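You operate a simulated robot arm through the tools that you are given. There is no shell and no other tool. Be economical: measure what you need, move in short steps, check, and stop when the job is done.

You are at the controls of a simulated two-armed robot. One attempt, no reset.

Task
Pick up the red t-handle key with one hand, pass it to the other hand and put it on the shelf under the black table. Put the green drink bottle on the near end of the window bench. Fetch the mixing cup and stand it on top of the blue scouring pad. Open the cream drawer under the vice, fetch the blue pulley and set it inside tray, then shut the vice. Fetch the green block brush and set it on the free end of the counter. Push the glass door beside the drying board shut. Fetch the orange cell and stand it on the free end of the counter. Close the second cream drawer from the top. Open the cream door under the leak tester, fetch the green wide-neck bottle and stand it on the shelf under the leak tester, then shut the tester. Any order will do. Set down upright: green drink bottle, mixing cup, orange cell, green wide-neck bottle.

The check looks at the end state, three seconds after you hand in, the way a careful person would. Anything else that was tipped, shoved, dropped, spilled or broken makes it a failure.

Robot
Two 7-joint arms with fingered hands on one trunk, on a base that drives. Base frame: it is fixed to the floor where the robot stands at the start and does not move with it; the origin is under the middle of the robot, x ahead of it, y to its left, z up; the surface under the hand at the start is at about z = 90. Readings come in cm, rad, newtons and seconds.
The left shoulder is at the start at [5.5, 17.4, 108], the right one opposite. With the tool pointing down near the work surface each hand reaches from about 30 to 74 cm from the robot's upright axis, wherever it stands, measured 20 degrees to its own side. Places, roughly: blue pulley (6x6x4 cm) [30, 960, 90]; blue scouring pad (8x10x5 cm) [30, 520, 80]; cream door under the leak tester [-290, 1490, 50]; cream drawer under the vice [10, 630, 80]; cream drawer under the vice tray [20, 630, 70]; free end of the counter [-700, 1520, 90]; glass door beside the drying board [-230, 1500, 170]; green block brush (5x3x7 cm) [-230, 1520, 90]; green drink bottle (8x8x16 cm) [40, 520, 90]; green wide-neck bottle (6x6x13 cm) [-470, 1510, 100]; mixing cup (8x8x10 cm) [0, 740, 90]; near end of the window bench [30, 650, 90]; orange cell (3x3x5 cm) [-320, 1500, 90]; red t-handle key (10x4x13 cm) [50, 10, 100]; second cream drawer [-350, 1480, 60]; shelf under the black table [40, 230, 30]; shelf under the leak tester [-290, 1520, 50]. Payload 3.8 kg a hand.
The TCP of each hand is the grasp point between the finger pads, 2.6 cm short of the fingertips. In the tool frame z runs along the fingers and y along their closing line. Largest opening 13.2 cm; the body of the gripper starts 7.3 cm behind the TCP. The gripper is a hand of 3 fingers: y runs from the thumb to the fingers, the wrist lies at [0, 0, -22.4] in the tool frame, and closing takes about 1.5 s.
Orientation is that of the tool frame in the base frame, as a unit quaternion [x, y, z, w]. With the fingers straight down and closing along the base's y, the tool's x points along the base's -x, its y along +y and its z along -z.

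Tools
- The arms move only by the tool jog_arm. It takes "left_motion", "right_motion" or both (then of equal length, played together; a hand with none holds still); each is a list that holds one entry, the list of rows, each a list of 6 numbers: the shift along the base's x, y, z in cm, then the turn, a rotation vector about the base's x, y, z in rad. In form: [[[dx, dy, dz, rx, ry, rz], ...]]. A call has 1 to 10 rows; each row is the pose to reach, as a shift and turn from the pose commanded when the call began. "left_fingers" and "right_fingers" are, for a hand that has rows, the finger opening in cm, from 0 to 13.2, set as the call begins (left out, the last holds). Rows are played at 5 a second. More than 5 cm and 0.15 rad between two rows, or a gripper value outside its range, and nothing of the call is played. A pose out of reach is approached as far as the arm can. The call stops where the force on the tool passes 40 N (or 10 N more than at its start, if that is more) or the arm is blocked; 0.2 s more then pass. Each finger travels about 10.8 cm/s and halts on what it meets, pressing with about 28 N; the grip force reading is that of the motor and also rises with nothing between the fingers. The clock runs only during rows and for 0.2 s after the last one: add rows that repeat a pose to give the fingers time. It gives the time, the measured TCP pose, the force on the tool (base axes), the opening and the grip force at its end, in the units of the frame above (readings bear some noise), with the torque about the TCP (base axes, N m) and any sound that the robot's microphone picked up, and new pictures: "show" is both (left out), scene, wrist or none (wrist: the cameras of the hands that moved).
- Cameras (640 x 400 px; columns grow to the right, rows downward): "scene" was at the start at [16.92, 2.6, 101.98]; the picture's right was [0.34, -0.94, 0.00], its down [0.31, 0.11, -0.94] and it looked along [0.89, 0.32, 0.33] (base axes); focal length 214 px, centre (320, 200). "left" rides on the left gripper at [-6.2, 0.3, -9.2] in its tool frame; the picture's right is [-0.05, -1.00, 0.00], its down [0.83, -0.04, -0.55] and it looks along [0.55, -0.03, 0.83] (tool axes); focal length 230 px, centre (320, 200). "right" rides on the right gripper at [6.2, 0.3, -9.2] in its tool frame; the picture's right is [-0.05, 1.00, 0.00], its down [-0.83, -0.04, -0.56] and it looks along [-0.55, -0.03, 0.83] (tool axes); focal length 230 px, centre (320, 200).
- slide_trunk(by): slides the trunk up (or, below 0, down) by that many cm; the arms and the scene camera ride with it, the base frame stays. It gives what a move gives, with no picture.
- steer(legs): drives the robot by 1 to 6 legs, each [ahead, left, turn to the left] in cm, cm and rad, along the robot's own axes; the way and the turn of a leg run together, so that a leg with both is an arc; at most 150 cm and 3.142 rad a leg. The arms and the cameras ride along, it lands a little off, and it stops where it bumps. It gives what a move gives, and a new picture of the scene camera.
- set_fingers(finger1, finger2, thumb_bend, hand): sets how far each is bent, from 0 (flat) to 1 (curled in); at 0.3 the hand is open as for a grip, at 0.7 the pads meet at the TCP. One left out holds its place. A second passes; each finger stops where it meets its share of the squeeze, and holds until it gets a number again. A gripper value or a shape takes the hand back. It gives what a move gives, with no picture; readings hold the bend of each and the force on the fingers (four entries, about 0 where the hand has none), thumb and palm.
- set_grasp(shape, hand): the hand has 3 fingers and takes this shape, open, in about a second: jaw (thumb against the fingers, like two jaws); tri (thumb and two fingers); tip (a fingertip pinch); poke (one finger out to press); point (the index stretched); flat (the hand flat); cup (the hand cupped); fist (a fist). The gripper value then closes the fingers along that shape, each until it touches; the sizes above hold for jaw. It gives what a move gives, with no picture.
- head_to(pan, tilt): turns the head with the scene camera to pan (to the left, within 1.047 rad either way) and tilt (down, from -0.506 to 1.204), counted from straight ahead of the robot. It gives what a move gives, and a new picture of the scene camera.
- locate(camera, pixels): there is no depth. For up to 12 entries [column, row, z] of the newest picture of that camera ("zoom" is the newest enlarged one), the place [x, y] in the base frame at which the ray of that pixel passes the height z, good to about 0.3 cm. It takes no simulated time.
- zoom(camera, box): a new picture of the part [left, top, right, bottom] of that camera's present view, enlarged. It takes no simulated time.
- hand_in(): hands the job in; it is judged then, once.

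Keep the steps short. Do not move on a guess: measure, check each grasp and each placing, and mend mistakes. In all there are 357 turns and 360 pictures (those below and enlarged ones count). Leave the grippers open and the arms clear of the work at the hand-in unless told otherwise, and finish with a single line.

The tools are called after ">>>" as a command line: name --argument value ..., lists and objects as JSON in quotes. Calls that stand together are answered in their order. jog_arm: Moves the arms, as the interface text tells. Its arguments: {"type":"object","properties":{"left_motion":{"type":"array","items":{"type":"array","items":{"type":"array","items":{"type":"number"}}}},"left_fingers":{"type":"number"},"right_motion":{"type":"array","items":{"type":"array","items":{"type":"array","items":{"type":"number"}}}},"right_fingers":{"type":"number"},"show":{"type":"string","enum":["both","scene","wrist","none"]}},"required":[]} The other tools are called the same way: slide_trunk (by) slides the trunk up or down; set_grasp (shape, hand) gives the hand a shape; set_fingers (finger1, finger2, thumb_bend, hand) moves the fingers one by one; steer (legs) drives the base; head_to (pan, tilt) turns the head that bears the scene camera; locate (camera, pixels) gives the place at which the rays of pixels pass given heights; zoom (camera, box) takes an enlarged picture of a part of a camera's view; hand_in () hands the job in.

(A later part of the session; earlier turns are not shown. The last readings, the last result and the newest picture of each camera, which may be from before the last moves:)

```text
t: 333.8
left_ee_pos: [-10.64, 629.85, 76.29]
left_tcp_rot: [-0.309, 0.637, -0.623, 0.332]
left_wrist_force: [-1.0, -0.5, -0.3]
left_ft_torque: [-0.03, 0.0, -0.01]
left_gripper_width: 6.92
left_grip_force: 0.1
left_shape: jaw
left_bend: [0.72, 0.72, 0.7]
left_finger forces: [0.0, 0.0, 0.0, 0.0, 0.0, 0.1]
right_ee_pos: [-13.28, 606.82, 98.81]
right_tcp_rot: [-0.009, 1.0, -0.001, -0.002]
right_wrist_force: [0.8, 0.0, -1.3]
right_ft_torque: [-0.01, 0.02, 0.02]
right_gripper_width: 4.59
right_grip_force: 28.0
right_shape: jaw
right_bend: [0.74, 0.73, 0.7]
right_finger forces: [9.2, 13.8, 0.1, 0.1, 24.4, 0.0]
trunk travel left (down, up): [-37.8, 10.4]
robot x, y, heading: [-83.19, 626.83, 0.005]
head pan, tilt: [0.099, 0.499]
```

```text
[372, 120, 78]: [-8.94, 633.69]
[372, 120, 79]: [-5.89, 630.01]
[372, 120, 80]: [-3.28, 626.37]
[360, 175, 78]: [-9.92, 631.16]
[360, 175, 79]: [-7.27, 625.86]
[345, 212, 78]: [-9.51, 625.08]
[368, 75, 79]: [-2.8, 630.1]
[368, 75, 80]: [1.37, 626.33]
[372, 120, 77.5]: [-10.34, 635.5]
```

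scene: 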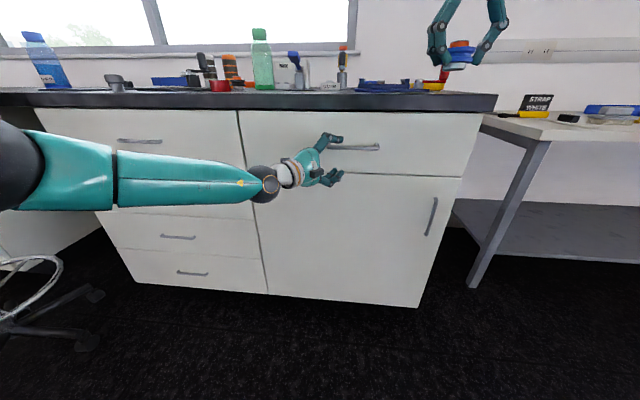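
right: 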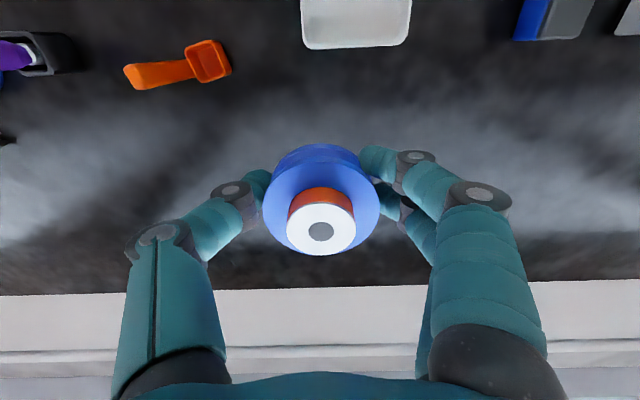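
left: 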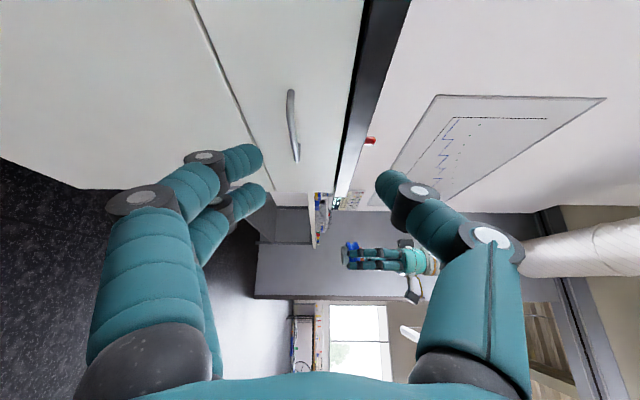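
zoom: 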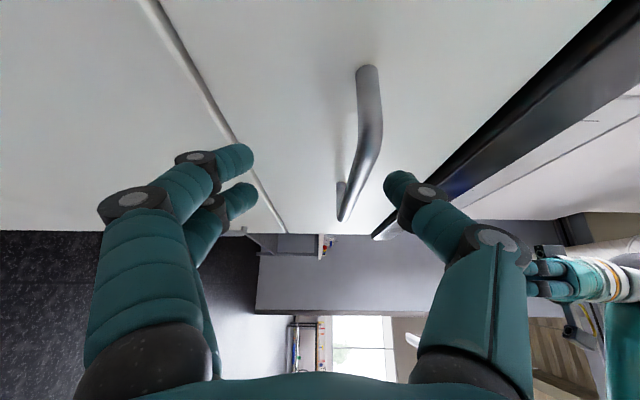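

Bar is at about (−4.4,625,78.6). Raise 2.2 and advance onto it.

>>> jog_arm --left_motion '[[[0, 0, 2.2, 0, 0, 0], [2, -1.5, 2.2, 0, 0, 0], [4, -3, 2.2, 0, 0, 0], [6.2, -4.6, 2.2, 0, 0, 0]]]' --show "wrist"

```text
t: 334.7
left_ee_pos: [-7.68, 626.53, 77.62]
left_tcp_rot: [-0.31, 0.644, -0.62, 0.324]
left_wrist_force: [-26.6, 2.0, 2.1]
left_ft_torque: [0.03, 0.94, 0.02]
left_gripper_width: 6.7
left_grip_force: 0.0
left_shape: jaw
left_bend: [0.77, 0.72, 0.7]
left_finger forces: [26.8, 0.0, 0.0, 0.0, 0.0, 0.1]
right_ee_pos: [-13.63, 606.99, 99.1]
right_tcp_rot: [-0.01, 1.0, -0.001, -0.001]
right_wrist_force: [0.4, -0.4, -1.6]
right_ft_torque: [0.03, 0.05, 0.03]
right_gripper_width: 4.57
right_grip_force: 27.7
right_shape: jaw
right_bend: [0.74, 0.73, 0.7]
right_finger forces: [9.2, 13.7, 0.0, 0.0, 24.4, 0.0]
trunk travel left (down, up): [-37.8, 10.4]
robot x, y, heading: [-83.24, 627.51, 0.007]
head pan, tilt: [0.099, 0.499]
stopped in row 4 (left hand): the force on the tool passed its limit at 47 N (the readings are from after the stop); the commanded pose is now the measured one
```

left: 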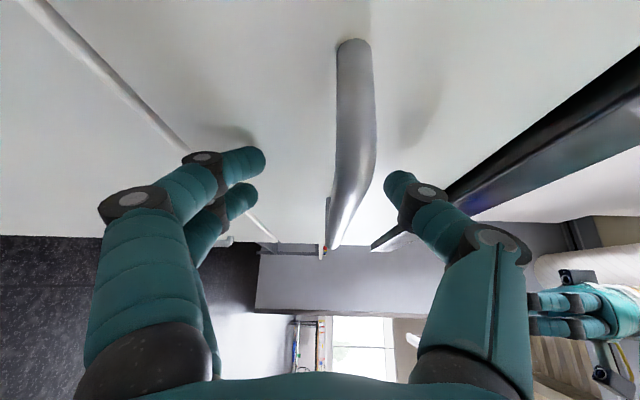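

The fingertips touch the drawer face (x≈−5); the bar is already between the fingers. Raise 1 cm, back off 0.5 and close.

>>> jog_arm --left_motion '[[[-0.5, 0.3, 0.5, 0, 0, 0], [-0.5, 0.3, 1, 0, 0, 0]]]' --show "none"

>>> jog_arm --left_motion '[[[0, 0, 0, 0, 0, 0], [0, 0, 0, 0, 0, 0], [0, 0, 0, 0, 0, 0], [0, 0, 0, 0, 0, 0], [0, 0, 0, 0, 0, 0]]]' --left_fingers 0 --show "wrist"

```text
t: 335.3
left_ee_pos: [-7.78, 626.98, 78.61]
left_tcp_rot: [-0.311, 0.642, -0.619, 0.327]
left_wrist_force: [-14.7, -2.3, -1.5]
left_ft_torque: [-0.18, 0.7, -0.07]
left_gripper_width: 6.99
left_grip_force: 0.0
left_shape: jaw
left_bend: [0.73, 0.72, 0.7]
left_finger forces: [14.5, 0.0, 0.0, 0.0, 0.1, 0.0]
right_ee_pos: [-13.55, 606.9, 98.87]
right_tcp_rot: [-0.009, 1.0, 0.0, -0.002]
right_wrist_force: [0.3, 0.1, -2.1]
right_ft_torque: [-0.01, 0.01, 0.02]
right_gripper_width: 4.57
right_grip_force: 27.8
right_shape: jaw
right_bend: [0.74, 0.73, 0.7]
right_finger forces: [9.2, 13.7, 0.0, 0.0, 24.4, 0.0]
trunk travel left (down, up): [-37.8, 10.4]
robot x, y, heading: [-82.7, 627.0, 0.003]
head pan, tilt: [0.099, 0.499]
```

```text
t: 336.5
left_ee_pos: [-7.57, 627.24, 79.0]
left_tcp_rot: [-0.31, 0.641, -0.62, 0.33]
left_wrist_force: [2.6, 0.4, 6.4]
left_ft_torque: [0.03, 0.05, 0.01]
left_gripper_width: 0.0
left_grip_force: 28.4
left_shape: jaw
left_bend: [0.78, 0.64, 0.67]
left_finger forces: [3.9, 0.1, 0.1, 0.0, 7.9, 0.0]
right_ee_pos: [-13.46, 606.91, 98.92]
right_tcp_rot: [-0.01, 1.0, -0.002, -0.001]
right_wrist_force: [0.3, 0.4, -1.7]
right_ft_torque: [-0.01, 0.03, 0.04]
right_gripper_width: 4.55
right_grip_force: 27.9
right_shape: jaw
right_bend: [0.74, 0.73, 0.7]
right_finger forces: [9.2, 13.8, 0.0, 0.0, 24.4, 0.0]
trunk travel left (down, up): [-37.8, 10.4]
robot x, y, heading: [-83.16, 627.4, 0.007]
head pan, tilt: [0.099, 0.499]
```

left: 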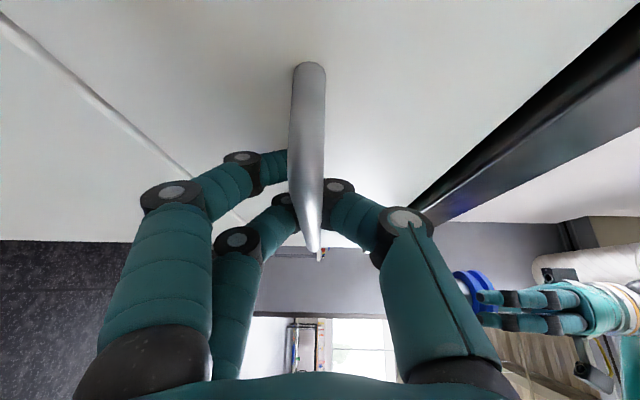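

Fingertips are closed behind the bar – a secure hook. Pull by backing the base 15 cm.

>>> steer --legs '[[-15, 0, 0]]'

```text
t: 337.9
left_ee_pos: [-22.69, 627.17, 78.71]
left_tcp_rot: [-0.31, 0.642, -0.62, 0.327]
left_wrist_force: [0.0, 6.4, 8.9]
left_ft_torque: [0.02, 0.19, -0.01]
left_gripper_width: 0.0
left_grip_force: 28.3
left_shape: jaw
left_bend: [0.78, 0.64, 0.74]
left_finger forces: [8.8, 0.0, 0.0, 0.0, 11.8, 0.0]
right_ee_pos: [-28.58, 606.7, 98.94]
right_tcp_rot: [-0.009, 1.0, 0.0, -0.002]
right_wrist_force: [-1.0, 0.3, -2.2]
right_ft_torque: [0.01, 0.0, 0.0]
right_gripper_width: 4.58
right_grip_force: 27.8
right_shape: jaw
right_bend: [0.74, 0.73, 0.7]
right_finger forces: [9.2, 13.7, 0.0, 0.1, 24.5, 0.1]
trunk travel left (down, up): [-37.8, 10.4]
robot x, y, heading: [-98.13, 626.94, 0.004]
head pan, tilt: [0.099, 0.499]
```

scene: 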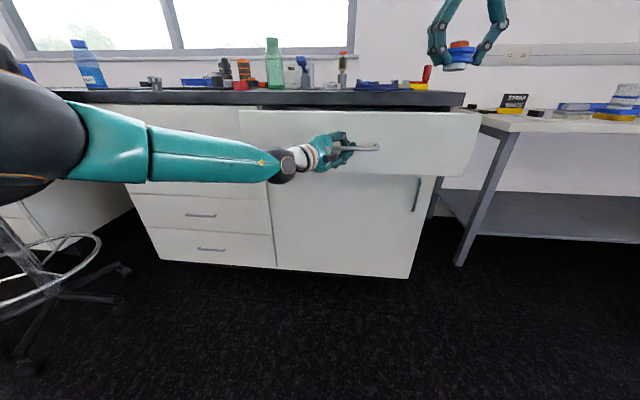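

Drawer slides out. Pull another 16 cm.

>>> steer --legs '[[-16, 0, 0]]'

>>> head_to --pan 0.0 --tilt 0.6

```text
t: 339.3
left_ee_pos: [-38.61, 627.09, 78.87]
left_tcp_rot: [-0.311, 0.642, -0.62, 0.327]
left_wrist_force: [0.7, 3.5, 5.0]
left_ft_torque: [0.06, 0.19, 0.04]
left_gripper_width: 0.02
left_grip_force: 27.9
left_shape: jaw
left_bend: [0.78, 0.64, 0.74]
left_finger forces: [9.7, 0.1, 0.1, 0.0, 10.8, 0.0]
right_ee_pos: [-44.44, 606.74, 98.88]
right_tcp_rot: [-0.01, 1.0, 0.0, -0.002]
right_wrist_force: [0.1, -0.5, -2.3]
right_ft_torque: [0.0, 0.02, -0.01]
right_gripper_width: 4.56
right_grip_force: 28.3
right_shape: jaw
right_bend: [0.74, 0.73, 0.7]
right_finger forces: [9.3, 13.7, 0.1, 0.1, 24.3, 0.0]
trunk travel left (down, up): [-37.8, 10.4]
robot x, y, heading: [-114.43, 627.19, 0.008]
head pan, tilt: [0.099, 0.499]
```

scene: 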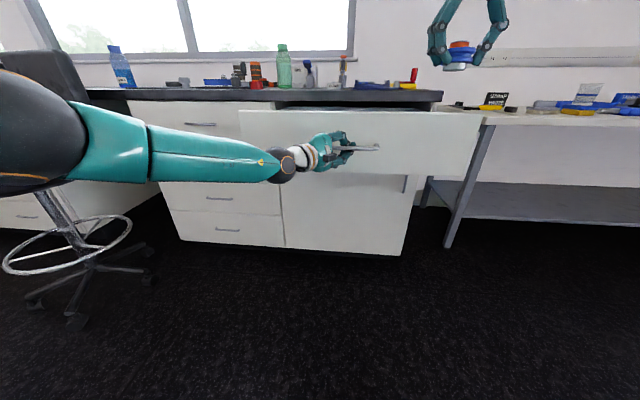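

```text
t: 339.9
left_ee_pos: [-38.37, 627.18, 78.8]
left_tcp_rot: [-0.312, 0.641, -0.619, 0.328]
left_wrist_force: [1.2, 0.5, 3.3]
left_ft_torque: [0.01, 0.16, 0.02]
left_gripper_width: 0.01
left_grip_force: 27.9
left_shape: jaw
left_bend: [0.78, 0.64, 0.74]
left_finger forces: [9.2, 0.2, 0.1, 0.1, 9.1, 0.1]
right_ee_pos: [-44.37, 606.82, 98.79]
right_tcp_rot: [-0.01, 1.0, -0.001, -0.003]
right_wrist_force: [0.0, -0.6, -2.0]
right_ft_torque: [0.0, 0.03, 0.01]
right_gripper_width: 4.58
right_grip_force: 27.8
right_shape: jaw
right_bend: [0.74, 0.73, 0.7]
right_finger forces: [9.2, 13.7, 0.0, 0.0, 24.2, 0.1]
trunk travel left (down, up): [-37.8, 10.4]
robot x, y, heading: [-114.21, 626.74, 0.005]
head pan, tilt: [0.0, 0.6]
```

scene: 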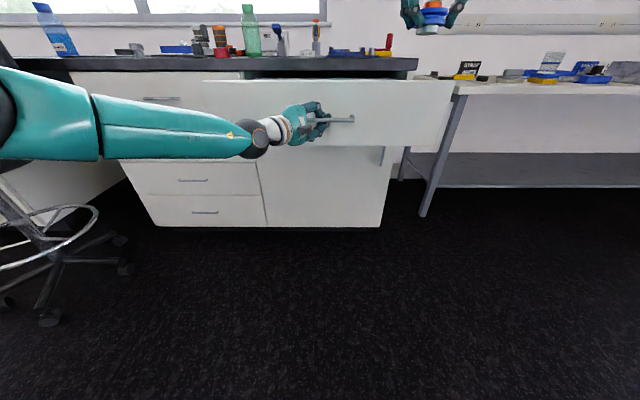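

Drawer is open ~31 cm. Release the bar with the left hand, back off and rise above the drawer.

>>> jog_arm --left_motion '[[[0, 0, 0, 0, 0, 0], [0, 0, 0, 0, 0, 0], [0, 0, 0, 0, 0, 0], [0, 0, 0, 0, 0, 0]]]' --left_fingers 7 --show "none"

>>> jog_arm --left_motion '[[[-2, 1.4, 0, 0, 0, 0], [-4.5, 3, 0, 0, 0, 0], [-8, 5.5, 0, 0, 0, 0], [-10, 7, 4, 0, 0, 0], [-10, 8, 8.5, 0, 0, 0], [-10, 9, 13, 0, 0, 0], [-10, 10, 17.5, 0, 0, 0], [-10, 10, 21, 0, 0, 0]]]' --show "scene"

```text
t: 340.9
left_ee_pos: [-38.61, 627.06, 78.84]
left_tcp_rot: [-0.311, 0.642, -0.62, 0.327]
left_wrist_force: [0.3, -0.4, 0.3]
left_ft_torque: [-0.01, 0.03, 0.0]
left_gripper_width: 6.94
left_grip_force: 0.1
left_shape: jaw
left_bend: [0.72, 0.72, 0.7]
left_finger forces: [0.1, 0.2, 0.1, 0.1, 0.0, 0.0]
right_ee_pos: [-44.31, 606.89, 98.84]
right_tcp_rot: [-0.009, 1.0, -0.001, -0.003]
right_wrist_force: [-0.3, 0.1, -1.6]
right_ft_torque: [-0.04, 0.03, 0.03]
right_gripper_width: 4.57
right_grip_force: 27.8
right_shape: jaw
right_bend: [0.74, 0.73, 0.7]
right_finger forces: [9.1, 13.7, 0.0, 0.1, 24.2, 0.0]
trunk travel left (down, up): [-37.8, 10.4]
robot x, y, heading: [-113.8, 626.96, 0.002]
head pan, tilt: [0.0, 0.6]
```

```text
t: 342.7
left_ee_pos: [-48.59, 637.1, 99.78]
left_tcp_rot: [-0.312, 0.642, -0.619, 0.328]
left_wrist_force: [-0.1, -0.6, -0.6]
left_ft_torque: [0.03, 0.03, -0.02]
left_gripper_width: 6.95
left_grip_force: 0.0
left_shape: jaw
left_bend: [0.72, 0.72, 0.7]
left_finger forces: [0.0, 0.0, 0.0, 0.0, 0.1, 0.1]
right_ee_pos: [-44.39, 606.72, 98.86]
right_tcp_rot: [-0.009, 1.0, -0.001, -0.003]
right_wrist_force: [0.7, 0.8, -2.9]
right_ft_torque: [-0.02, 0.05, 0.0]
right_gripper_width: 4.57
right_grip_force: 28.3
right_shape: jaw
right_bend: [0.74, 0.73, 0.7]
right_finger forces: [9.2, 13.7, 0.0, 0.0, 24.2, 0.1]
trunk travel left (down, up): [-37.8, 10.4]
robot x, y, heading: [-113.68, 626.96, 0.008]
head pan, tilt: [0.0, 0.6]
```

scene: 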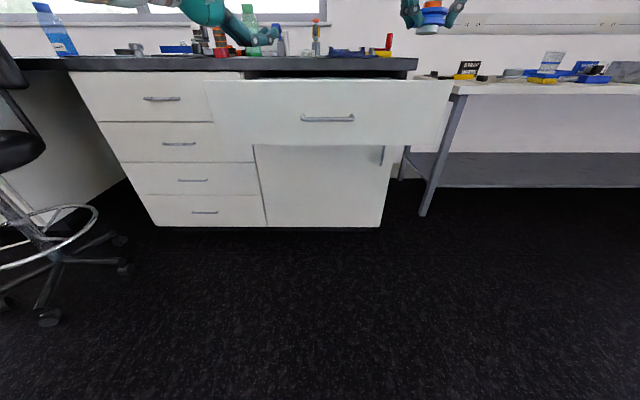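

Drive 25 cm ahead so the right hand is over the drawer, and look in with its camera.

>>> steer --legs '[[25, 0, -0.005]]'

>>> zoom --camera "right" --box '[0, 0, 640, 400]'

>>> head_to --pan 0.0 --tilt 0.8

```text
t: 344.6
left_ee_pos: [-23.53, 636.92, 99.91]
left_tcp_rot: [-0.311, 0.643, -0.62, 0.327]
left_wrist_force: [0.2, -0.1, 0.3]
left_ft_torque: [-0.01, -0.03, -0.04]
left_gripper_width: 6.95
left_grip_force: 0.1
left_shape: jaw
left_bend: [0.72, 0.72, 0.7]
left_finger forces: [0.0, 0.0, 0.0, 0.0, 0.1, 0.0]
right_ee_pos: [-19.39, 606.66, 98.94]
right_tcp_rot: [-0.007, 1.0, 0.0, -0.003]
right_wrist_force: [0.5, -0.5, -2.3]
right_ft_torque: [0.03, 0.09, 0.02]
right_gripper_width: 4.56
right_grip_force: 27.3
right_shape: jaw
right_bend: [0.74, 0.73, 0.7]
right_finger forces: [9.2, 13.7, 0.1, 0.0, 24.2, 0.0]
trunk travel left (down, up): [-37.8, 10.4]
robot x, y, heading: [-89.25, 627.03, 0.0]
head pan, tilt: [0.0, 0.6]
```

scene: 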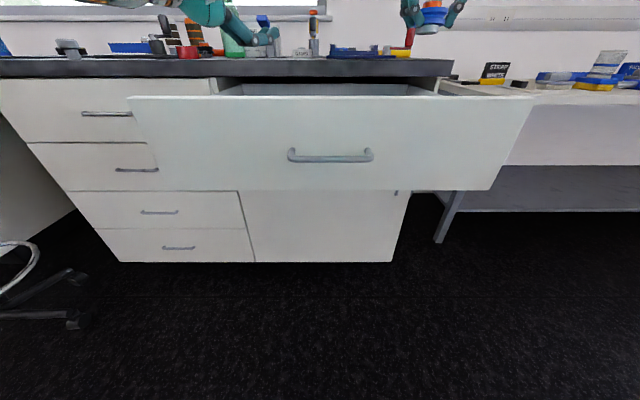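

```text
1.00 times, centred on (320, 200) of right (not enlarged: the box is as wide or as high as the picture)
```

zoom: 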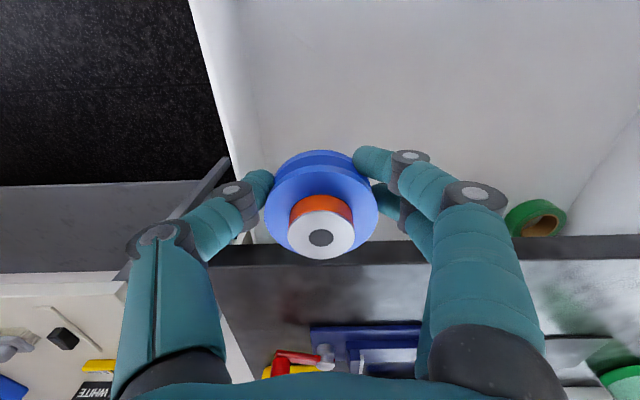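

```text
t: 345.3
left_ee_pos: [-23.46, 636.83, 99.77]
left_tcp_rot: [-0.31, 0.642, -0.62, 0.327]
left_wrist_force: [0.0, 0.2, 0.7]
left_ft_torque: [0.0, 0.02, 0.0]
left_gripper_width: 6.97
left_grip_force: 0.0
left_shape: jaw
left_bend: [0.72, 0.72, 0.7]
left_finger forces: [0.0, 0.0, 0.0, 0.0, 0.1, 0.0]
right_ee_pos: [-19.46, 606.56, 98.83]
right_tcp_rot: [-0.007, 1.0, -0.001, -0.002]
right_wrist_force: [-0.1, -0.2, -2.2]
right_ft_torque: [0.02, 0.05, -0.03]
right_gripper_width: 4.52
right_grip_force: 28.6
right_shape: jaw
right_bend: [0.74, 0.73, 0.7]
right_finger forces: [9.2, 13.8, 0.0, 0.0, 24.2, 0.0]
trunk travel left (down, up): [-37.8, 10.4]
robot x, y, heading: [-88.94, 627.09, 0.003]
head pan, tilt: [0.0, 0.799]
```

scene: 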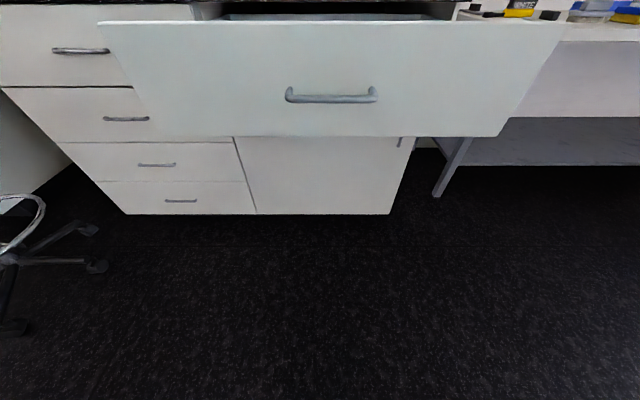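

I see the drawer interior, its right wall and a green tape roll at (535,218). Shift the right hand +8 in y and lower to z≈80; move the left hand aside.

>>> jog_arm --right_motion '[[[0, 4, 0, 0, 0, 0], [0, 8, 0, 0, 0, 0], [0, 8, -4.5, 0, 0, 0], [0, 8, -9, 0, 0, 0], [0, 8, -13.5, 0, 0, 0], [0, 8, -17, 0, 0, 0]]]' --left_motion '[[[-2, 4, 0, 0, 0, 0], [-3, 8, 0, 0, 0, 0], [-4, 12, 0, 0, 0, 0], [-4, 12, 0, 0, 0, 0], [-4, 12, 0, 0, 0, 0], [-4, 12, 0, 0, 0, 0]]]' --show "none"

>>> zoom --camera "right" --box '[0, 0, 640, 400]'

```text
t: 346.7
left_ee_pos: [-27.5, 648.83, 99.78]
left_tcp_rot: [-0.31, 0.642, -0.62, 0.327]
left_wrist_force: [0.1, 0.0, 0.0]
left_ft_torque: [0.03, -0.04, 0.02]
left_gripper_width: 6.98
left_grip_force: 0.1
left_shape: jaw
left_bend: [0.72, 0.72, 0.7]
left_finger forces: [0.0, 0.0, 0.1, 0.0, 0.0, 0.1]
right_ee_pos: [-19.41, 614.7, 81.83]
right_tcp_rot: [-0.009, 1.0, 0.0, -0.002]
right_wrist_force: [0.1, -0.2, -1.2]
right_ft_torque: [-0.02, 0.03, 0.01]
right_gripper_width: 4.57
right_grip_force: 27.9
right_shape: jaw
right_bend: [0.74, 0.73, 0.7]
right_finger forces: [9.0, 13.7, 0.0, 0.0, 23.5, 0.1]
right hand out of reach, approached as far as the arm can: row 1, 2
trunk travel left (down, up): [-37.8, 10.4]
robot x, y, heading: [-88.9, 626.84, 0.003]
head pan, tilt: [0.0, 0.799]
```

```text
1.00 times, centred on (320, 200) of right (not enlarged: the box is as wide or as high as the picture)
```

zoom: 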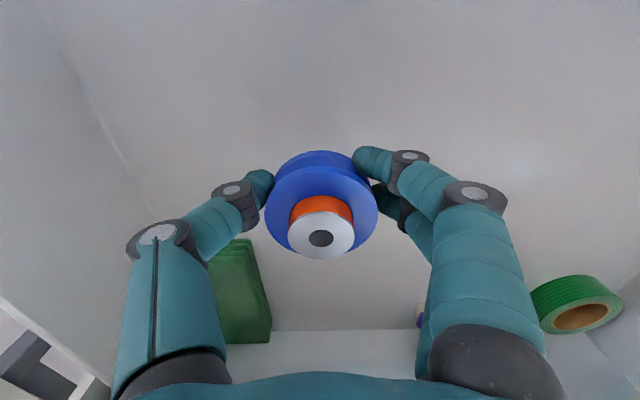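

Interior floor beneath is free (a green box and tape lie further back). Shift −4 in x and lower toward the floor.

>>> jog_arm --right_motion '[[[-2, 1, -1, 0, 0, 0], [-4, 1.5, -3, 0, 0, 0], [-4, 1.5, -5, 0, 0, 0], [-4, 1.5, -7, 0, 0, 0]]]' --show "none"

>>> zoom --camera "right" --box '[0, 0, 640, 400]'

```text
t: 347.7
left_ee_pos: [-27.67, 648.94, 99.9]
left_tcp_rot: [-0.309, 0.642, -0.621, 0.327]
left_wrist_force: [-0.6, -0.7, 0.9]
left_ft_torque: [0.03, 0.0, 0.0]
left_gripper_width: 6.94
left_grip_force: 0.1
left_shape: jaw
left_bend: [0.72, 0.72, 0.7]
left_finger forces: [0.0, 0.0, 0.0, 0.1, 0.0, 0.0]
right_ee_pos: [-23.37, 616.09, 75.28]
right_tcp_rot: [-0.007, 1.0, 0.0, 0.002]
right_wrist_force: [1.0, -0.8, 10.0]
right_ft_torque: [-0.04, -0.17, -0.03]
right_gripper_width: 4.55
right_grip_force: 27.9
right_shape: jaw
right_bend: [0.74, 0.74, 0.7]
right_finger forces: [8.7, 15.0, 0.0, 0.1, 25.8, 0.0]
trunk travel left (down, up): [-37.8, 10.4]
robot x, y, heading: [-89.42, 627.08, -0.003]
head pan, tilt: [0.0, 0.799]
```

```text
1.00 times, centred on (320, 200) of right (not enlarged: the box is as wide or as high as the picture)
```

zoom: 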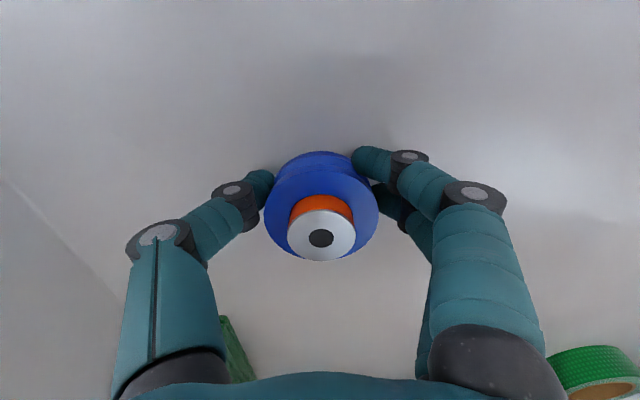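

Pulley rests on the drawer floor (10 N). Open and lift away.

>>> jog_arm --right_motion '[[[0, 0, 0.2, 0, 0, 0], [0, 0, 0.2, 0, 0, 0], [0, 0, 0.2, 0, 0, 0]]]' --right_fingers 8.5 --show "none"

>>> jog_arm --right_motion '[[[0, 0, 4, 0, 0, 0], [0, 0, 8.5, 0, 0, 0], [-2, 0, 13, 0, 0, 0], [-5, 0, 17, 0, 0, 0], [-9, 0, 20, 0, 0, 0]]]' --show "wrist"

```text
t: 348.5
left_ee_pos: [-27.59, 649.03, 99.81]
left_tcp_rot: [-0.31, 0.642, -0.62, 0.327]
left_wrist_force: [0.6, 0.7, 0.2]
left_ft_torque: [-0.03, 0.02, -0.03]
left_gripper_width: 6.98
left_grip_force: 0.0
left_shape: jaw
left_bend: [0.72, 0.72, 0.7]
left_finger forces: [0.0, 0.0, 0.0, 0.0, 0.0, 0.0]
right_ee_pos: [-23.44, 616.12, 75.05]
right_tcp_rot: [-0.007, 1.0, -0.001, -0.002]
right_wrist_force: [0.7, -0.1, 0.0]
right_ft_torque: [0.01, -0.02, 0.0]
right_gripper_width: 8.47
right_grip_force: 0.0
right_shape: jaw
right_bend: [0.7, 0.7, 0.68]
right_finger forces: [0.0, 0.1, 0.0, 0.0, 0.1, 0.0]
trunk travel left (down, up): [-37.8, 10.4]
robot x, y, heading: [-89.03, 626.75, -0.002]
head pan, tilt: [0.0, 0.799]
```

```text
t: 349.7
left_ee_pos: [-27.63, 648.8, 99.87]
left_tcp_rot: [-0.309, 0.643, -0.62, 0.327]
left_wrist_force: [0.2, -0.3, -0.2]
left_ft_torque: [0.0, 0.0, 0.02]
left_gripper_width: 6.95
left_grip_force: 0.0
left_shape: jaw
left_bend: [0.72, 0.72, 0.7]
left_finger forces: [0.0, 0.0, 0.1, 0.0, 0.0, 0.1]
right_ee_pos: [-32.69, 615.99, 95.17]
right_tcp_rot: [-0.007, 1.0, -0.002, -0.003]
right_wrist_force: [0.2, 0.7, -0.2]
right_ft_torque: [0.01, -0.04, 0.04]
right_gripper_width: 8.48
right_grip_force: 0.0
right_shape: jaw
right_bend: [0.7, 0.7, 0.68]
right_finger forces: [0.0, 0.0, 0.0, 0.0, 0.1, 0.1]
trunk travel left (down, up): [-37.8, 10.4]
robot x, y, heading: [-89.43, 627.02, 0.004]
head pan, tilt: [0.0, 0.799]
```

right: 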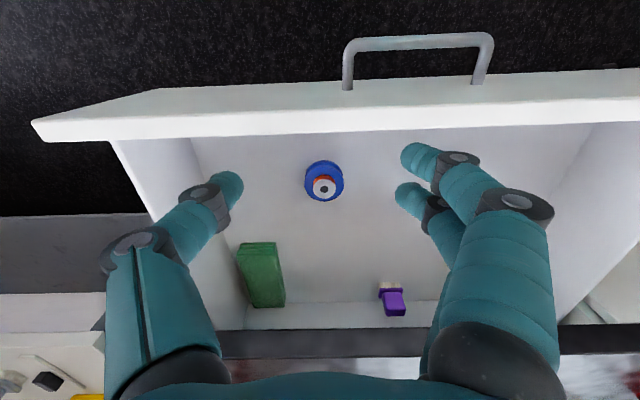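

Pulley stands in the drawer. Back off 36 cm, then set the closed left hand in front of the drawer face to push it shut.

>>> steer --legs '[[-36, 0, 0]]'

>>> jog_arm --left_motion '[[[0, -3, -4, 0, 0, 0], [0, -6, -8, 0, 0, 0], [0, -9, -12, 0, 0, 0], [0, -12, -16, 0, 0, 0], [0, -15, -20, 0, 0, 0], [0, -18, -24, 0, 0, 0], [0, -20, -25, 0, 0, 0]]]' --left_fingers 0 --show "scene"

```text
t: 352.0
left_ee_pos: [-63.59, 649.05, 99.82]
left_tcp_rot: [-0.31, 0.641, -0.621, 0.328]
left_wrist_force: [-0.8, -0.1, 0.9]
left_ft_torque: [-0.01, -0.01, 0.03]
left_gripper_width: 6.93
left_grip_force: 0.0
left_shape: jaw
left_bend: [0.72, 0.72, 0.7]
left_finger forces: [0.0, 0.0, 0.0, 0.1, 0.1, 0.0]
right_ee_pos: [-68.32, 616.09, 95.21]
right_tcp_rot: [-0.009, 1.0, -0.001, -0.003]
right_wrist_force: [0.2, -0.2, 0.6]
right_ft_torque: [0.01, 0.03, -0.02]
right_gripper_width: 8.47
right_grip_force: 0.1
right_shape: jaw
right_bend: [0.7, 0.7, 0.68]
right_finger forces: [0.0, 0.0, 0.0, 0.0, 0.1, 0.0]
trunk travel left (down, up): [-37.8, 10.4]
robot x, y, heading: [-124.79, 626.99, 0.002]
head pan, tilt: [0.0, 0.799]
```

scene: 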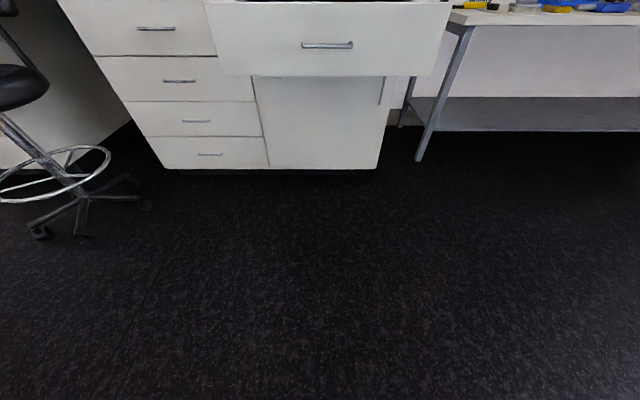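

```text
t: 353.6
left_ee_pos: [-63.4, 629.04, 74.75]
left_tcp_rot: [-0.31, 0.642, -0.62, 0.328]
left_wrist_force: [-0.3, 0.6, 0.8]
left_ft_torque: [0.01, -0.02, -0.03]
left_gripper_width: 0.0
left_grip_force: 27.6
left_shape: jaw
left_bend: [0.65, 0.65, 0.67]
left_finger forces: [0.0, 0.0, 0.1, 0.0, 0.0, 0.1]
right_ee_pos: [-68.31, 615.91, 95.13]
right_tcp_rot: [-0.009, 1.0, -0.001, -0.002]
right_wrist_force: [-0.1, 0.2, 0.3]
right_ft_torque: [0.03, 0.01, 0.0]
right_gripper_width: 8.47
right_grip_force: 0.0
right_shape: jaw
right_bend: [0.7, 0.7, 0.68]
right_finger forces: [0.0, 0.0, 0.0, 0.1, 0.0, 0.0]
trunk travel left (down, up): [-37.8, 10.4]
robot x, y, heading: [-125.25, 626.91, 0.001]
head pan, tilt: [0.0, 0.799]
```

scene: 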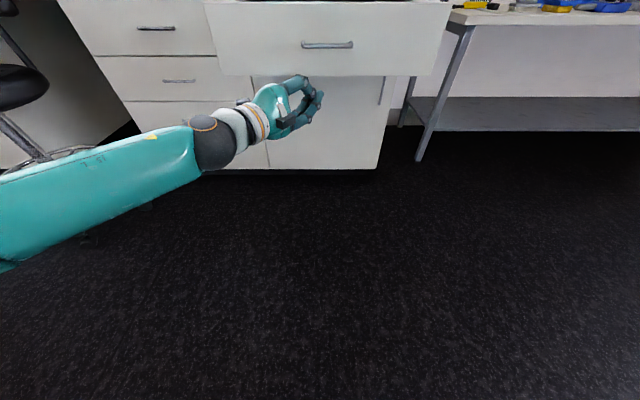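

Drive ahead to push the drawer (contact after ~25 cm).

>>> steer --legs '[[48, 0, 0]]'

```text
t: 356.4
left_ee_pos: [-15.87, 629.29, 74.65]
left_tcp_rot: [-0.312, 0.641, -0.62, 0.327]
left_wrist_force: [-0.8, -0.2, 0.8]
left_ft_torque: [-0.01, -0.05, 0.01]
left_gripper_width: 0.0
left_grip_force: 27.9
left_shape: jaw
left_bend: [0.69, 0.67, 0.67]
left_finger forces: [0.0, 0.1, 0.0, 0.0, 0.0, 0.1]
right_ee_pos: [-20.79, 616.26, 95.15]
right_tcp_rot: [-0.009, 1.0, -0.002, -0.002]
right_wrist_force: [0.4, -0.9, 0.0]
right_ft_torque: [0.02, 0.02, -0.01]
right_gripper_width: 8.48
right_grip_force: 0.1
right_shape: jaw
right_bend: [0.7, 0.7, 0.68]
right_finger forces: [0.0, 0.0, 0.0, 0.1, 0.1, 0.1]
trunk travel left (down, up): [-37.8, 10.4]
robot x, y, heading: [-77.19, 627.17, -0.001]
head pan, tilt: [0.0, 0.799]
```

scene: 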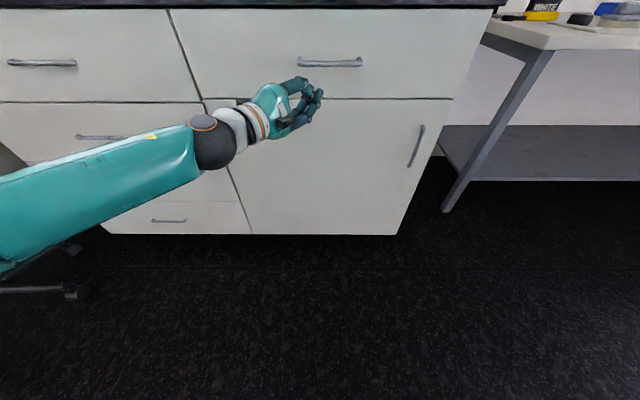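

It glided on. Push on until firm contact.

>>> steer --legs '[[6, 0, 0]]'

>>> jog_arm --left_motion '[[[1, 0, 0, 0, 0, 0], [2, 0, 0, 0, 0, 0], [3, 0, 0, 0, 0, 0], [4, 0, 0, 0, 0, 0]]]' --show "scene"

```text
t: 357.4
left_ee_pos: [-9.92, 629.34, 74.68]
left_tcp_rot: [-0.311, 0.642, -0.619, 0.328]
left_wrist_force: [0.1, 0.2, -0.5]
left_ft_torque: [-0.01, -0.04, -0.02]
left_gripper_width: 0.02
left_grip_force: 27.7
left_shape: jaw
left_bend: [0.69, 0.67, 0.67]
left_finger forces: [0.1, 0.1, 0.1, 0.0, 0.0, 0.0]
right_ee_pos: [-14.71, 616.3, 95.11]
right_tcp_rot: [-0.01, 1.0, -0.001, -0.003]
right_wrist_force: [0.2, 0.8, -0.4]
right_ft_torque: [-0.02, 0.0, -0.02]
right_gripper_width: 8.47
right_grip_force: 0.1
right_shape: jaw
right_bend: [0.7, 0.7, 0.68]
right_finger forces: [0.1, 0.0, 0.0, 0.1, 0.0, 0.1]
trunk travel left (down, up): [-37.8, 10.4]
robot x, y, heading: [-71.47, 626.93, 0.009]
head pan, tilt: [0.0, 0.799]
```

scene: 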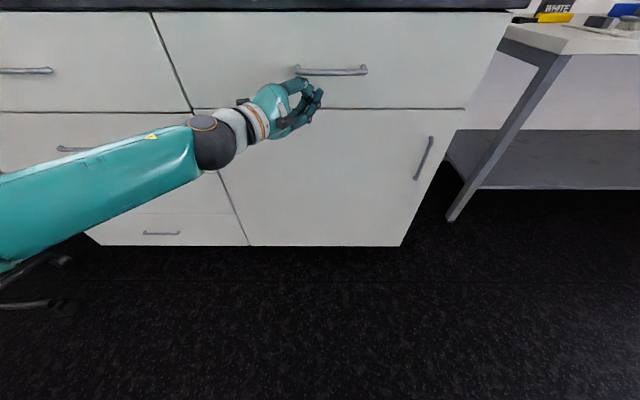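

```text
t: 358.4
left_ee_pos: [-7.15, 628.85, 73.87]
left_tcp_rot: [-0.308, 0.649, -0.618, 0.318]
left_wrist_force: [-14.0, 1.1, -0.3]
left_ft_torque: [0.01, -0.21, 0.1]
left_gripper_width: 0.01
left_grip_force: 28.5
left_shape: jaw
left_bend: [0.72, 0.67, 0.74]
left_finger forces: [22.7, 0.1, 0.0, 0.0, 0.4, 0.0]
right_ee_pos: [-14.98, 616.44, 95.07]
right_tcp_rot: [-0.009, 1.0, -0.001, -0.001]
right_wrist_force: [0.1, 0.4, -0.5]
right_ft_torque: [0.0, 0.0, 0.02]
right_gripper_width: 8.49
right_grip_force: 0.0
right_shape: jaw
right_bend: [0.7, 0.7, 0.68]
right_finger forces: [0.1, 0.1, 0.0, 0.0, 0.0, 0.0]
trunk travel left (down, up): [-37.8, 10.4]
robot x, y, heading: [-71.43, 627.44, 0.009]
head pan, tilt: [0.0, 0.799]
stopped in row 4 (left hand): the force on the tool passed its limit at 44 N (the readings are from after the stop); the commanded pose is now the measured one
```

scene: 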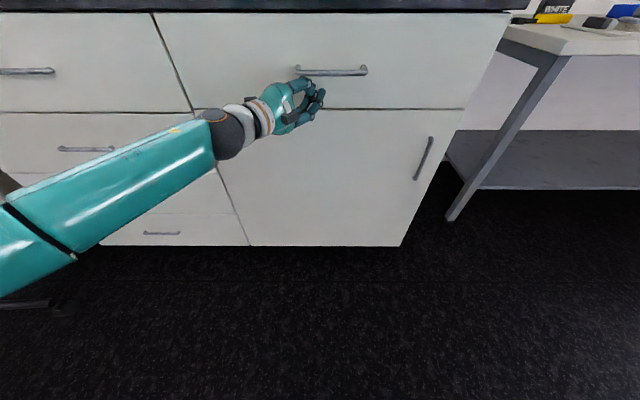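

Drawer is firmly shut (same contact position as when closed). Back away and fold the arms for travel; first unroll the left hand.

>>> steer --legs '[[-26, 0, -0.009]]'

>>> jog_arm --left_motion '[[[0, 1, 2, 0.1185, -0.0915, 0], [0, 2, 4, 0.237, -0.183, 0], [0, 3, 6, 0.3555, -0.2745, 0], [0, 4, 8, 0.474, -0.366, 0], [0, 5, 10, 0.5925, -0.4575, 0], [0, 6, 12, 0.711, -0.549, 0], [0, 7, 14, 0.8295, -0.6405, 0], [0, 8, 16, 0.948, -0.732, 0], [0, 9, 17, 1.0665, -0.8235, 0], [0, 10, 18, 1.185, -0.915, 0]]]' --right_motion '[[[-1.3, 0, 2, 0, 0, 0], [-2.6, 0, 4, 0, 0, 0], [-3.9, 0, 6, 0, 0, 0], [-5.2, 0, 8, 0, 0, 0], [-6.5, 0, 10, 0, 0, 0], [-7.8, 0, 12, 0, 0, 0], [-9.1, 0, 13.5, 0, 0, 0], [-10.4, 0, 15, 0, 0, 0], [-11.7, 0, 16.5, 0, 0, 0], [-13, 0, 18, 0, 0, 0]]]' --left_fingers 7 --show "none"

>>> jog_arm --left_motion '[[[0, 1, 1, 0, 0, 0.124], [0, 2, 2, 0, 0, 0.248], [0, 3, 3, 0, 0, 0.372], [0, 4, 4, 0, 0, 0.496], [0, 5, 5, 0, 0, 0.62]]]' --show "none"

```text
t: 360.3
left_ee_pos: [-33.22, 628.45, 73.97]
left_tcp_rot: [-0.307, 0.649, -0.621, 0.317]
left_wrist_force: [-0.3, -0.8, 0.0]
left_ft_torque: [-0.02, 0.0, -0.02]
left_gripper_width: 0.0
left_grip_force: 27.8
left_shape: jaw
left_bend: [0.69, 0.67, 0.74]
left_finger forces: [0.0, 0.0, 0.0, 0.0, 0.0, 0.0]
right_ee_pos: [-41.41, 615.9, 95.08]
right_tcp_rot: [-0.005, 1.0, -0.001, -0.002]
right_wrist_force: [-0.8, -0.7, -0.2]
right_ft_torque: [0.02, -0.02, -0.01]
right_gripper_width: 8.49
right_grip_force: 0.1
right_shape: jaw
right_bend: [0.7, 0.7, 0.68]
right_finger forces: [0.0, 0.1, 0.0, 0.0, 0.1, 0.0]
trunk travel left (down, up): [-37.8, 10.4]
robot x, y, heading: [-97.81, 626.78, -0.004]
head pan, tilt: [0.0, 0.799]
```

scene: 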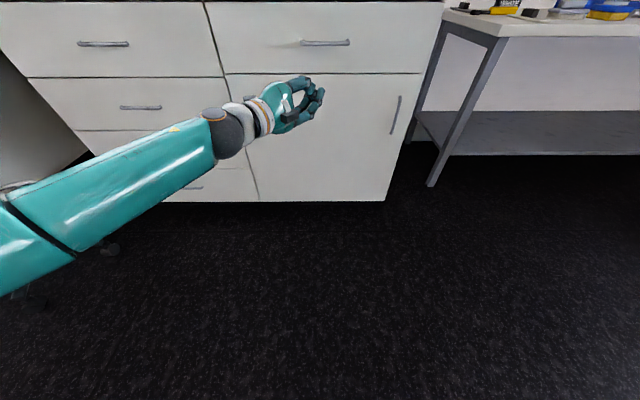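

```text
t: 362.5
left_ee_pos: [-33.38, 638.39, 91.94]
left_tcp_rot: [0.205, 0.677, -0.231, 0.668]
left_wrist_force: [-0.8, -0.2, -0.2]
left_ft_torque: [0.0, 0.0, 0.0]
left_gripper_width: 6.95
left_grip_force: 0.0
left_shape: jaw
left_bend: [0.72, 0.72, 0.7]
left_finger forces: [0.1, 0.1, 0.1, 0.0, 0.0, 0.1]
right_ee_pos: [-54.32, 615.81, 113.18]
right_tcp_rot: [-0.006, 1.0, 0.0, -0.001]
right_wrist_force: [0.9, 0.3, 0.0]
right_ft_torque: [-0.02, 0.0, 0.02]
right_gripper_width: 8.47
right_grip_force: 0.2
right_shape: jaw
right_bend: [0.7, 0.7, 0.68]
right_finger forces: [0.1, 0.0, 0.0, 0.0, 0.0, 0.1]
trunk travel left (down, up): [-37.8, 10.4]
robot x, y, heading: [-97.82, 627.05, -0.007]
head pan, tilt: [0.0, 0.799]
```

```text
t: 363.7
left_ee_pos: [-33.31, 643.34, 96.94]
left_tcp_rot: [-0.014, 0.708, -0.016, 0.706]
left_wrist_force: [0.0, -0.4, -0.7]
left_ft_torque: [-0.02, -0.02, 0.03]
left_gripper_width: 6.96
left_grip_force: 0.1
left_shape: jaw
left_bend: [0.72, 0.72, 0.7]
left_finger forces: [0.0, 0.1, 0.0, 0.0, 0.0, 0.0]
right_ee_pos: [-54.19, 615.85, 113.0]
right_tcp_rot: [-0.005, 1.0, -0.002, -0.003]
right_wrist_force: [-0.4, -0.3, -0.5]
right_ft_torque: [0.01, 0.03, 0.0]
right_gripper_width: 8.48
right_grip_force: 0.1
right_shape: jaw
right_bend: [0.7, 0.7, 0.68]
right_finger forces: [0.0, 0.0, 0.1, 0.0, 0.1, 0.0]
trunk travel left (down, up): [-37.8, 10.4]
robot x, y, heading: [-97.83, 627.19, -0.01]
head pan, tilt: [0.0, 0.799]
```

>>> jog_arm --left_motion '[[[-2, 0.5, 1, 0, 0.149, 0], [-5, 1, 2, 0, 0.298, 0], [-8, 1.5, 3, 0, 0.447, 0], [-11, 2, 5, 0, 0.596, 0], [-14, 2.5, 7, 0, 0.745, 0], [-17, 3, 9, 0, 0.894, 0], [-20, 3.5, 11, 0, 1.043, 0], [-23, 4, 13, 0, 1.192, 0], [-26, 4.5, 15, 0, 1.341, 0], [-29, 5, 17, 0, 1.49, 0]]]' --show "none"

>>> steer --legs '[[0, 0, 1.58], [60, 0, 0], [54, -9.5, 0], [25, 0, 0]]'

>>> head_to --pan 0.0 --tilt 0.5

```text
t: 365.9
left_ee_pos: [-66.16, 644.62, 112.0]
left_tcp_rot: [-0.022, 0.999, -0.003, 0.04]
left_wrist_force: [-0.9, -0.2, 0.3]
left_ft_torque: [0.0, -0.03, 0.01]
left_gripper_width: 7.02
left_grip_force: 0.0
left_shape: jaw
left_bend: [0.72, 0.72, 0.7]
left_finger forces: [0.0, 0.0, 0.0, 0.0, 0.0, 0.0]
left hand out of reach, approached as far as the arm can: row 6, 7, 8, 9, 10
right_ee_pos: [-54.31, 615.69, 113.35]
right_tcp_rot: [-0.005, 1.0, 0.0, -0.001]
right_wrist_force: [-0.6, 0.4, 0.1]
right_ft_torque: [0.03, -0.05, -0.01]
right_gripper_width: 8.49
right_grip_force: 0.1
right_shape: jaw
right_bend: [0.7, 0.7, 0.68]
right_finger forces: [0.0, 0.0, 0.1, 0.0, 0.1, 0.1]
trunk travel left (down, up): [-37.8, 10.4]
robot x, y, heading: [-97.58, 627.1, -0.007]
head pan, tilt: [0.0, 0.799]
```

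```text
t: 377.3
left_ee_pos: [-106.37, 798.33, 111.95]
left_tcp_rot: [0.724, -0.689, -0.026, -0.032]
left_wrist_force: [-0.1, -0.4, -0.8]
left_ft_torque: [-0.01, -0.02, -0.01]
left_gripper_width: 7.01
left_grip_force: 0.1
left_shape: jaw
left_bend: [0.72, 0.72, 0.7]
left_finger forces: [0.0, 0.0, 0.0, 0.1, 0.1, 0.0]
right_ee_pos: [-77.62, 810.22, 113.14]
right_tcp_rot: [0.714, -0.701, 0.002, 0.001]
right_wrist_force: [0.3, 0.2, 0.2]
right_ft_torque: [-0.02, 0.01, 0.01]
right_gripper_width: 8.48
right_grip_force: 0.0
right_shape: jaw
right_bend: [0.7, 0.7, 0.68]
right_finger forces: [0.0, 0.1, 0.1, 0.0, 0.0, 0.0]
trunk travel left (down, up): [-37.8, 10.4]
robot x, y, heading: [-88.47, 766.46, 1.573]
head pan, tilt: [0.0, 0.799]
```

scene: 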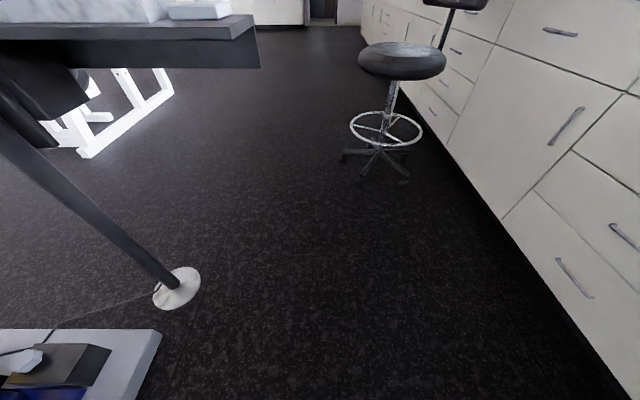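

```text
t: 378.1
left_ee_pos: [-106.41, 798.25, 112.02]
left_tcp_rot: [0.724, -0.689, -0.025, -0.031]
left_wrist_force: [1.0, -0.1, 0.2]
left_ft_torque: [-0.03, -0.04, 0.01]
left_gripper_width: 6.98
left_grip_force: 0.1
left_shape: jaw
left_bend: [0.72, 0.72, 0.7]
left_finger forces: [0.1, 0.0, 0.1, 0.1, 0.0, 0.0]
right_ee_pos: [-77.58, 810.13, 113.2]
right_tcp_rot: [0.714, -0.701, 0.002, 0.001]
right_wrist_force: [0.0, 1.0, 0.1]
right_ft_torque: [0.02, -0.02, 0.03]
right_gripper_width: 8.49
right_grip_force: 0.1
right_shape: jaw
right_bend: [0.7, 0.7, 0.68]
right_finger forces: [0.1, 0.0, 0.1, 0.0, 0.0, 0.0]
trunk travel left (down, up): [-37.8, 10.4]
robot x, y, heading: [-88.53, 766.5, 1.575]
head pan, tilt: [0.0, 0.499]
```

scene: 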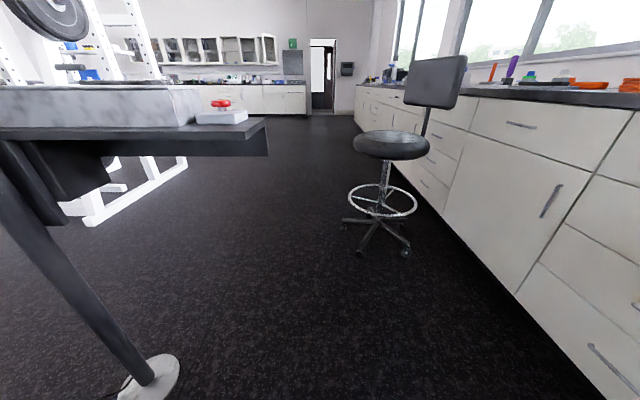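

Continue the weave past tray and stool 2.

>>> steer --legs '[[29, -8, 0], [25, -7, 0], [16, 0, 0], [29, 17, 0], [25, 15, 0], [6, 14, 0]]'

>>> steer --legs '[[130, 0, 0], [130, 0, 0], [60, 40, 0]]'

```text
t: 387.5
left_ee_pos: [-137.32, 927.76, 111.92]
left_tcp_rot: [0.724, -0.689, -0.026, -0.031]
left_wrist_force: [-0.3, -0.7, -0.3]
left_ft_torque: [-0.03, 0.02, 0.01]
left_gripper_width: 6.98
left_grip_force: 0.1
left_shape: jaw
left_bend: [0.72, 0.72, 0.7]
left_finger forces: [0.1, 0.0, 0.0, 0.0, 0.0, 0.0]
right_ee_pos: [-108.59, 939.51, 113.2]
right_tcp_rot: [0.712, -0.702, 0.001, 0.001]
right_wrist_force: [0.0, -0.9, -1.3]
right_ft_torque: [0.01, -0.04, -0.02]
right_gripper_width: 8.47
right_grip_force: 0.1
right_shape: jaw
right_bend: [0.7, 0.7, 0.68]
right_finger forces: [0.0, 0.0, 0.0, 0.1, 0.1, 0.0]
trunk travel left (down, up): [-37.8, 10.4]
robot x, y, heading: [-119.32, 896.05, 1.569]
head pan, tilt: [0.0, 0.499]
```

scene: 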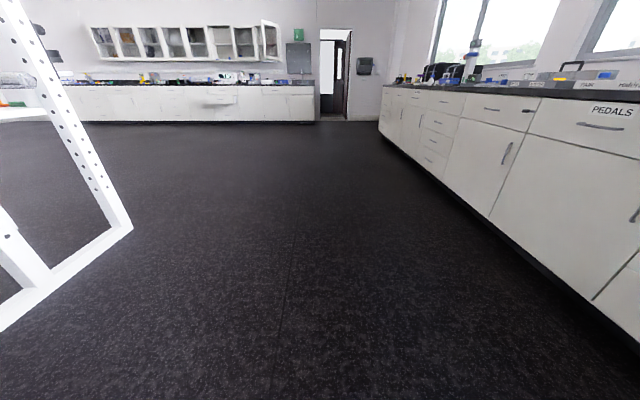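

```text
t: 403.8
left_ee_pos: [-177.29, 1248.5, 111.99]
left_tcp_rot: [0.725, -0.687, -0.025, -0.031]
left_wrist_force: [0.5, 0.0, 0.5]
left_ft_torque: [0.0, -0.03, -0.02]
left_gripper_width: 6.99
left_grip_force: 0.0
left_shape: jaw
left_bend: [0.72, 0.72, 0.7]
left_finger forces: [0.0, 0.0, 0.0, 0.1, 0.0, 0.0]
right_ee_pos: [-148.53, 1260.34, 113.23]
right_tcp_rot: [0.714, -0.7, 0.001, 0.001]
right_wrist_force: [-0.7, 0.2, 0.4]
right_ft_torque: [0.01, -0.03, 0.01]
right_gripper_width: 8.47
right_grip_force: 0.0
right_shape: jaw
right_bend: [0.7, 0.7, 0.68]
right_finger forces: [0.0, 0.1, 0.0, 0.1, 0.1, 0.0]
trunk travel left (down, up): [-37.8, 10.4]
robot x, y, heading: [-159.41, 1216.64, 1.576]
head pan, tilt: [0.0, 0.499]
```

scene: 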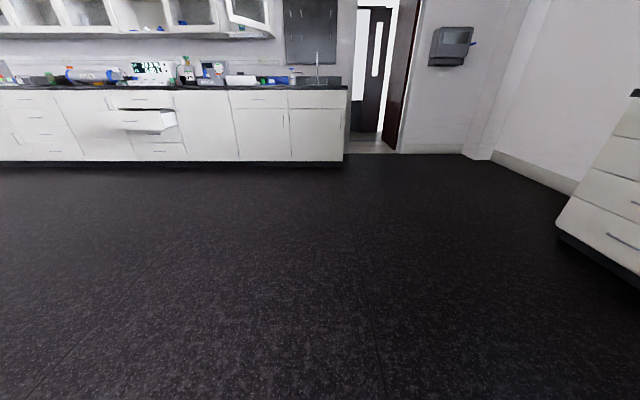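

Now at the north wall area. The open second drawer shows at (148,120). Move to about (−270,1370) and look.

>>> steer --legs '[[130, 90, 0]]'

>>> head_to --pan 0.0 --tilt 0.1

```text
refused: leg 1 is longer than a leg can be; nothing moved
```

```text
t: 404.7
left_ee_pos: [-177.16, 1248.45, 111.93]
left_tcp_rot: [0.725, -0.688, -0.026, -0.031]
left_wrist_force: [-1.5, 0.7, 0.2]
left_ft_torque: [0.02, 0.01, -0.03]
left_gripper_width: 7.01
left_grip_force: 0.1
left_shape: jaw
left_bend: [0.72, 0.72, 0.7]
left_finger forces: [0.0, 0.0, 0.0, 0.1, 0.1, 0.0]
right_ee_pos: [-148.49, 1260.38, 113.21]
right_tcp_rot: [0.714, -0.7, 0.001, 0.0]
right_wrist_force: [0.4, 0.6, -0.8]
right_ft_torque: [-0.02, -0.02, 0.01]
right_gripper_width: 8.46
right_grip_force: 0.0
right_shape: jaw
right_bend: [0.7, 0.7, 0.68]
right_finger forces: [0.0, 0.0, 0.0, 0.0, 0.1, 0.0]
trunk travel left (down, up): [-37.8, 10.4]
robot x, y, heading: [-159.77, 1216.85, 1.578]
head pan, tilt: [0.0, 0.099]
```

scene: 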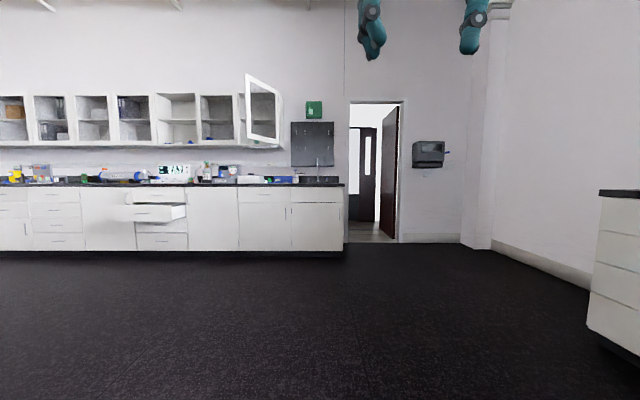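

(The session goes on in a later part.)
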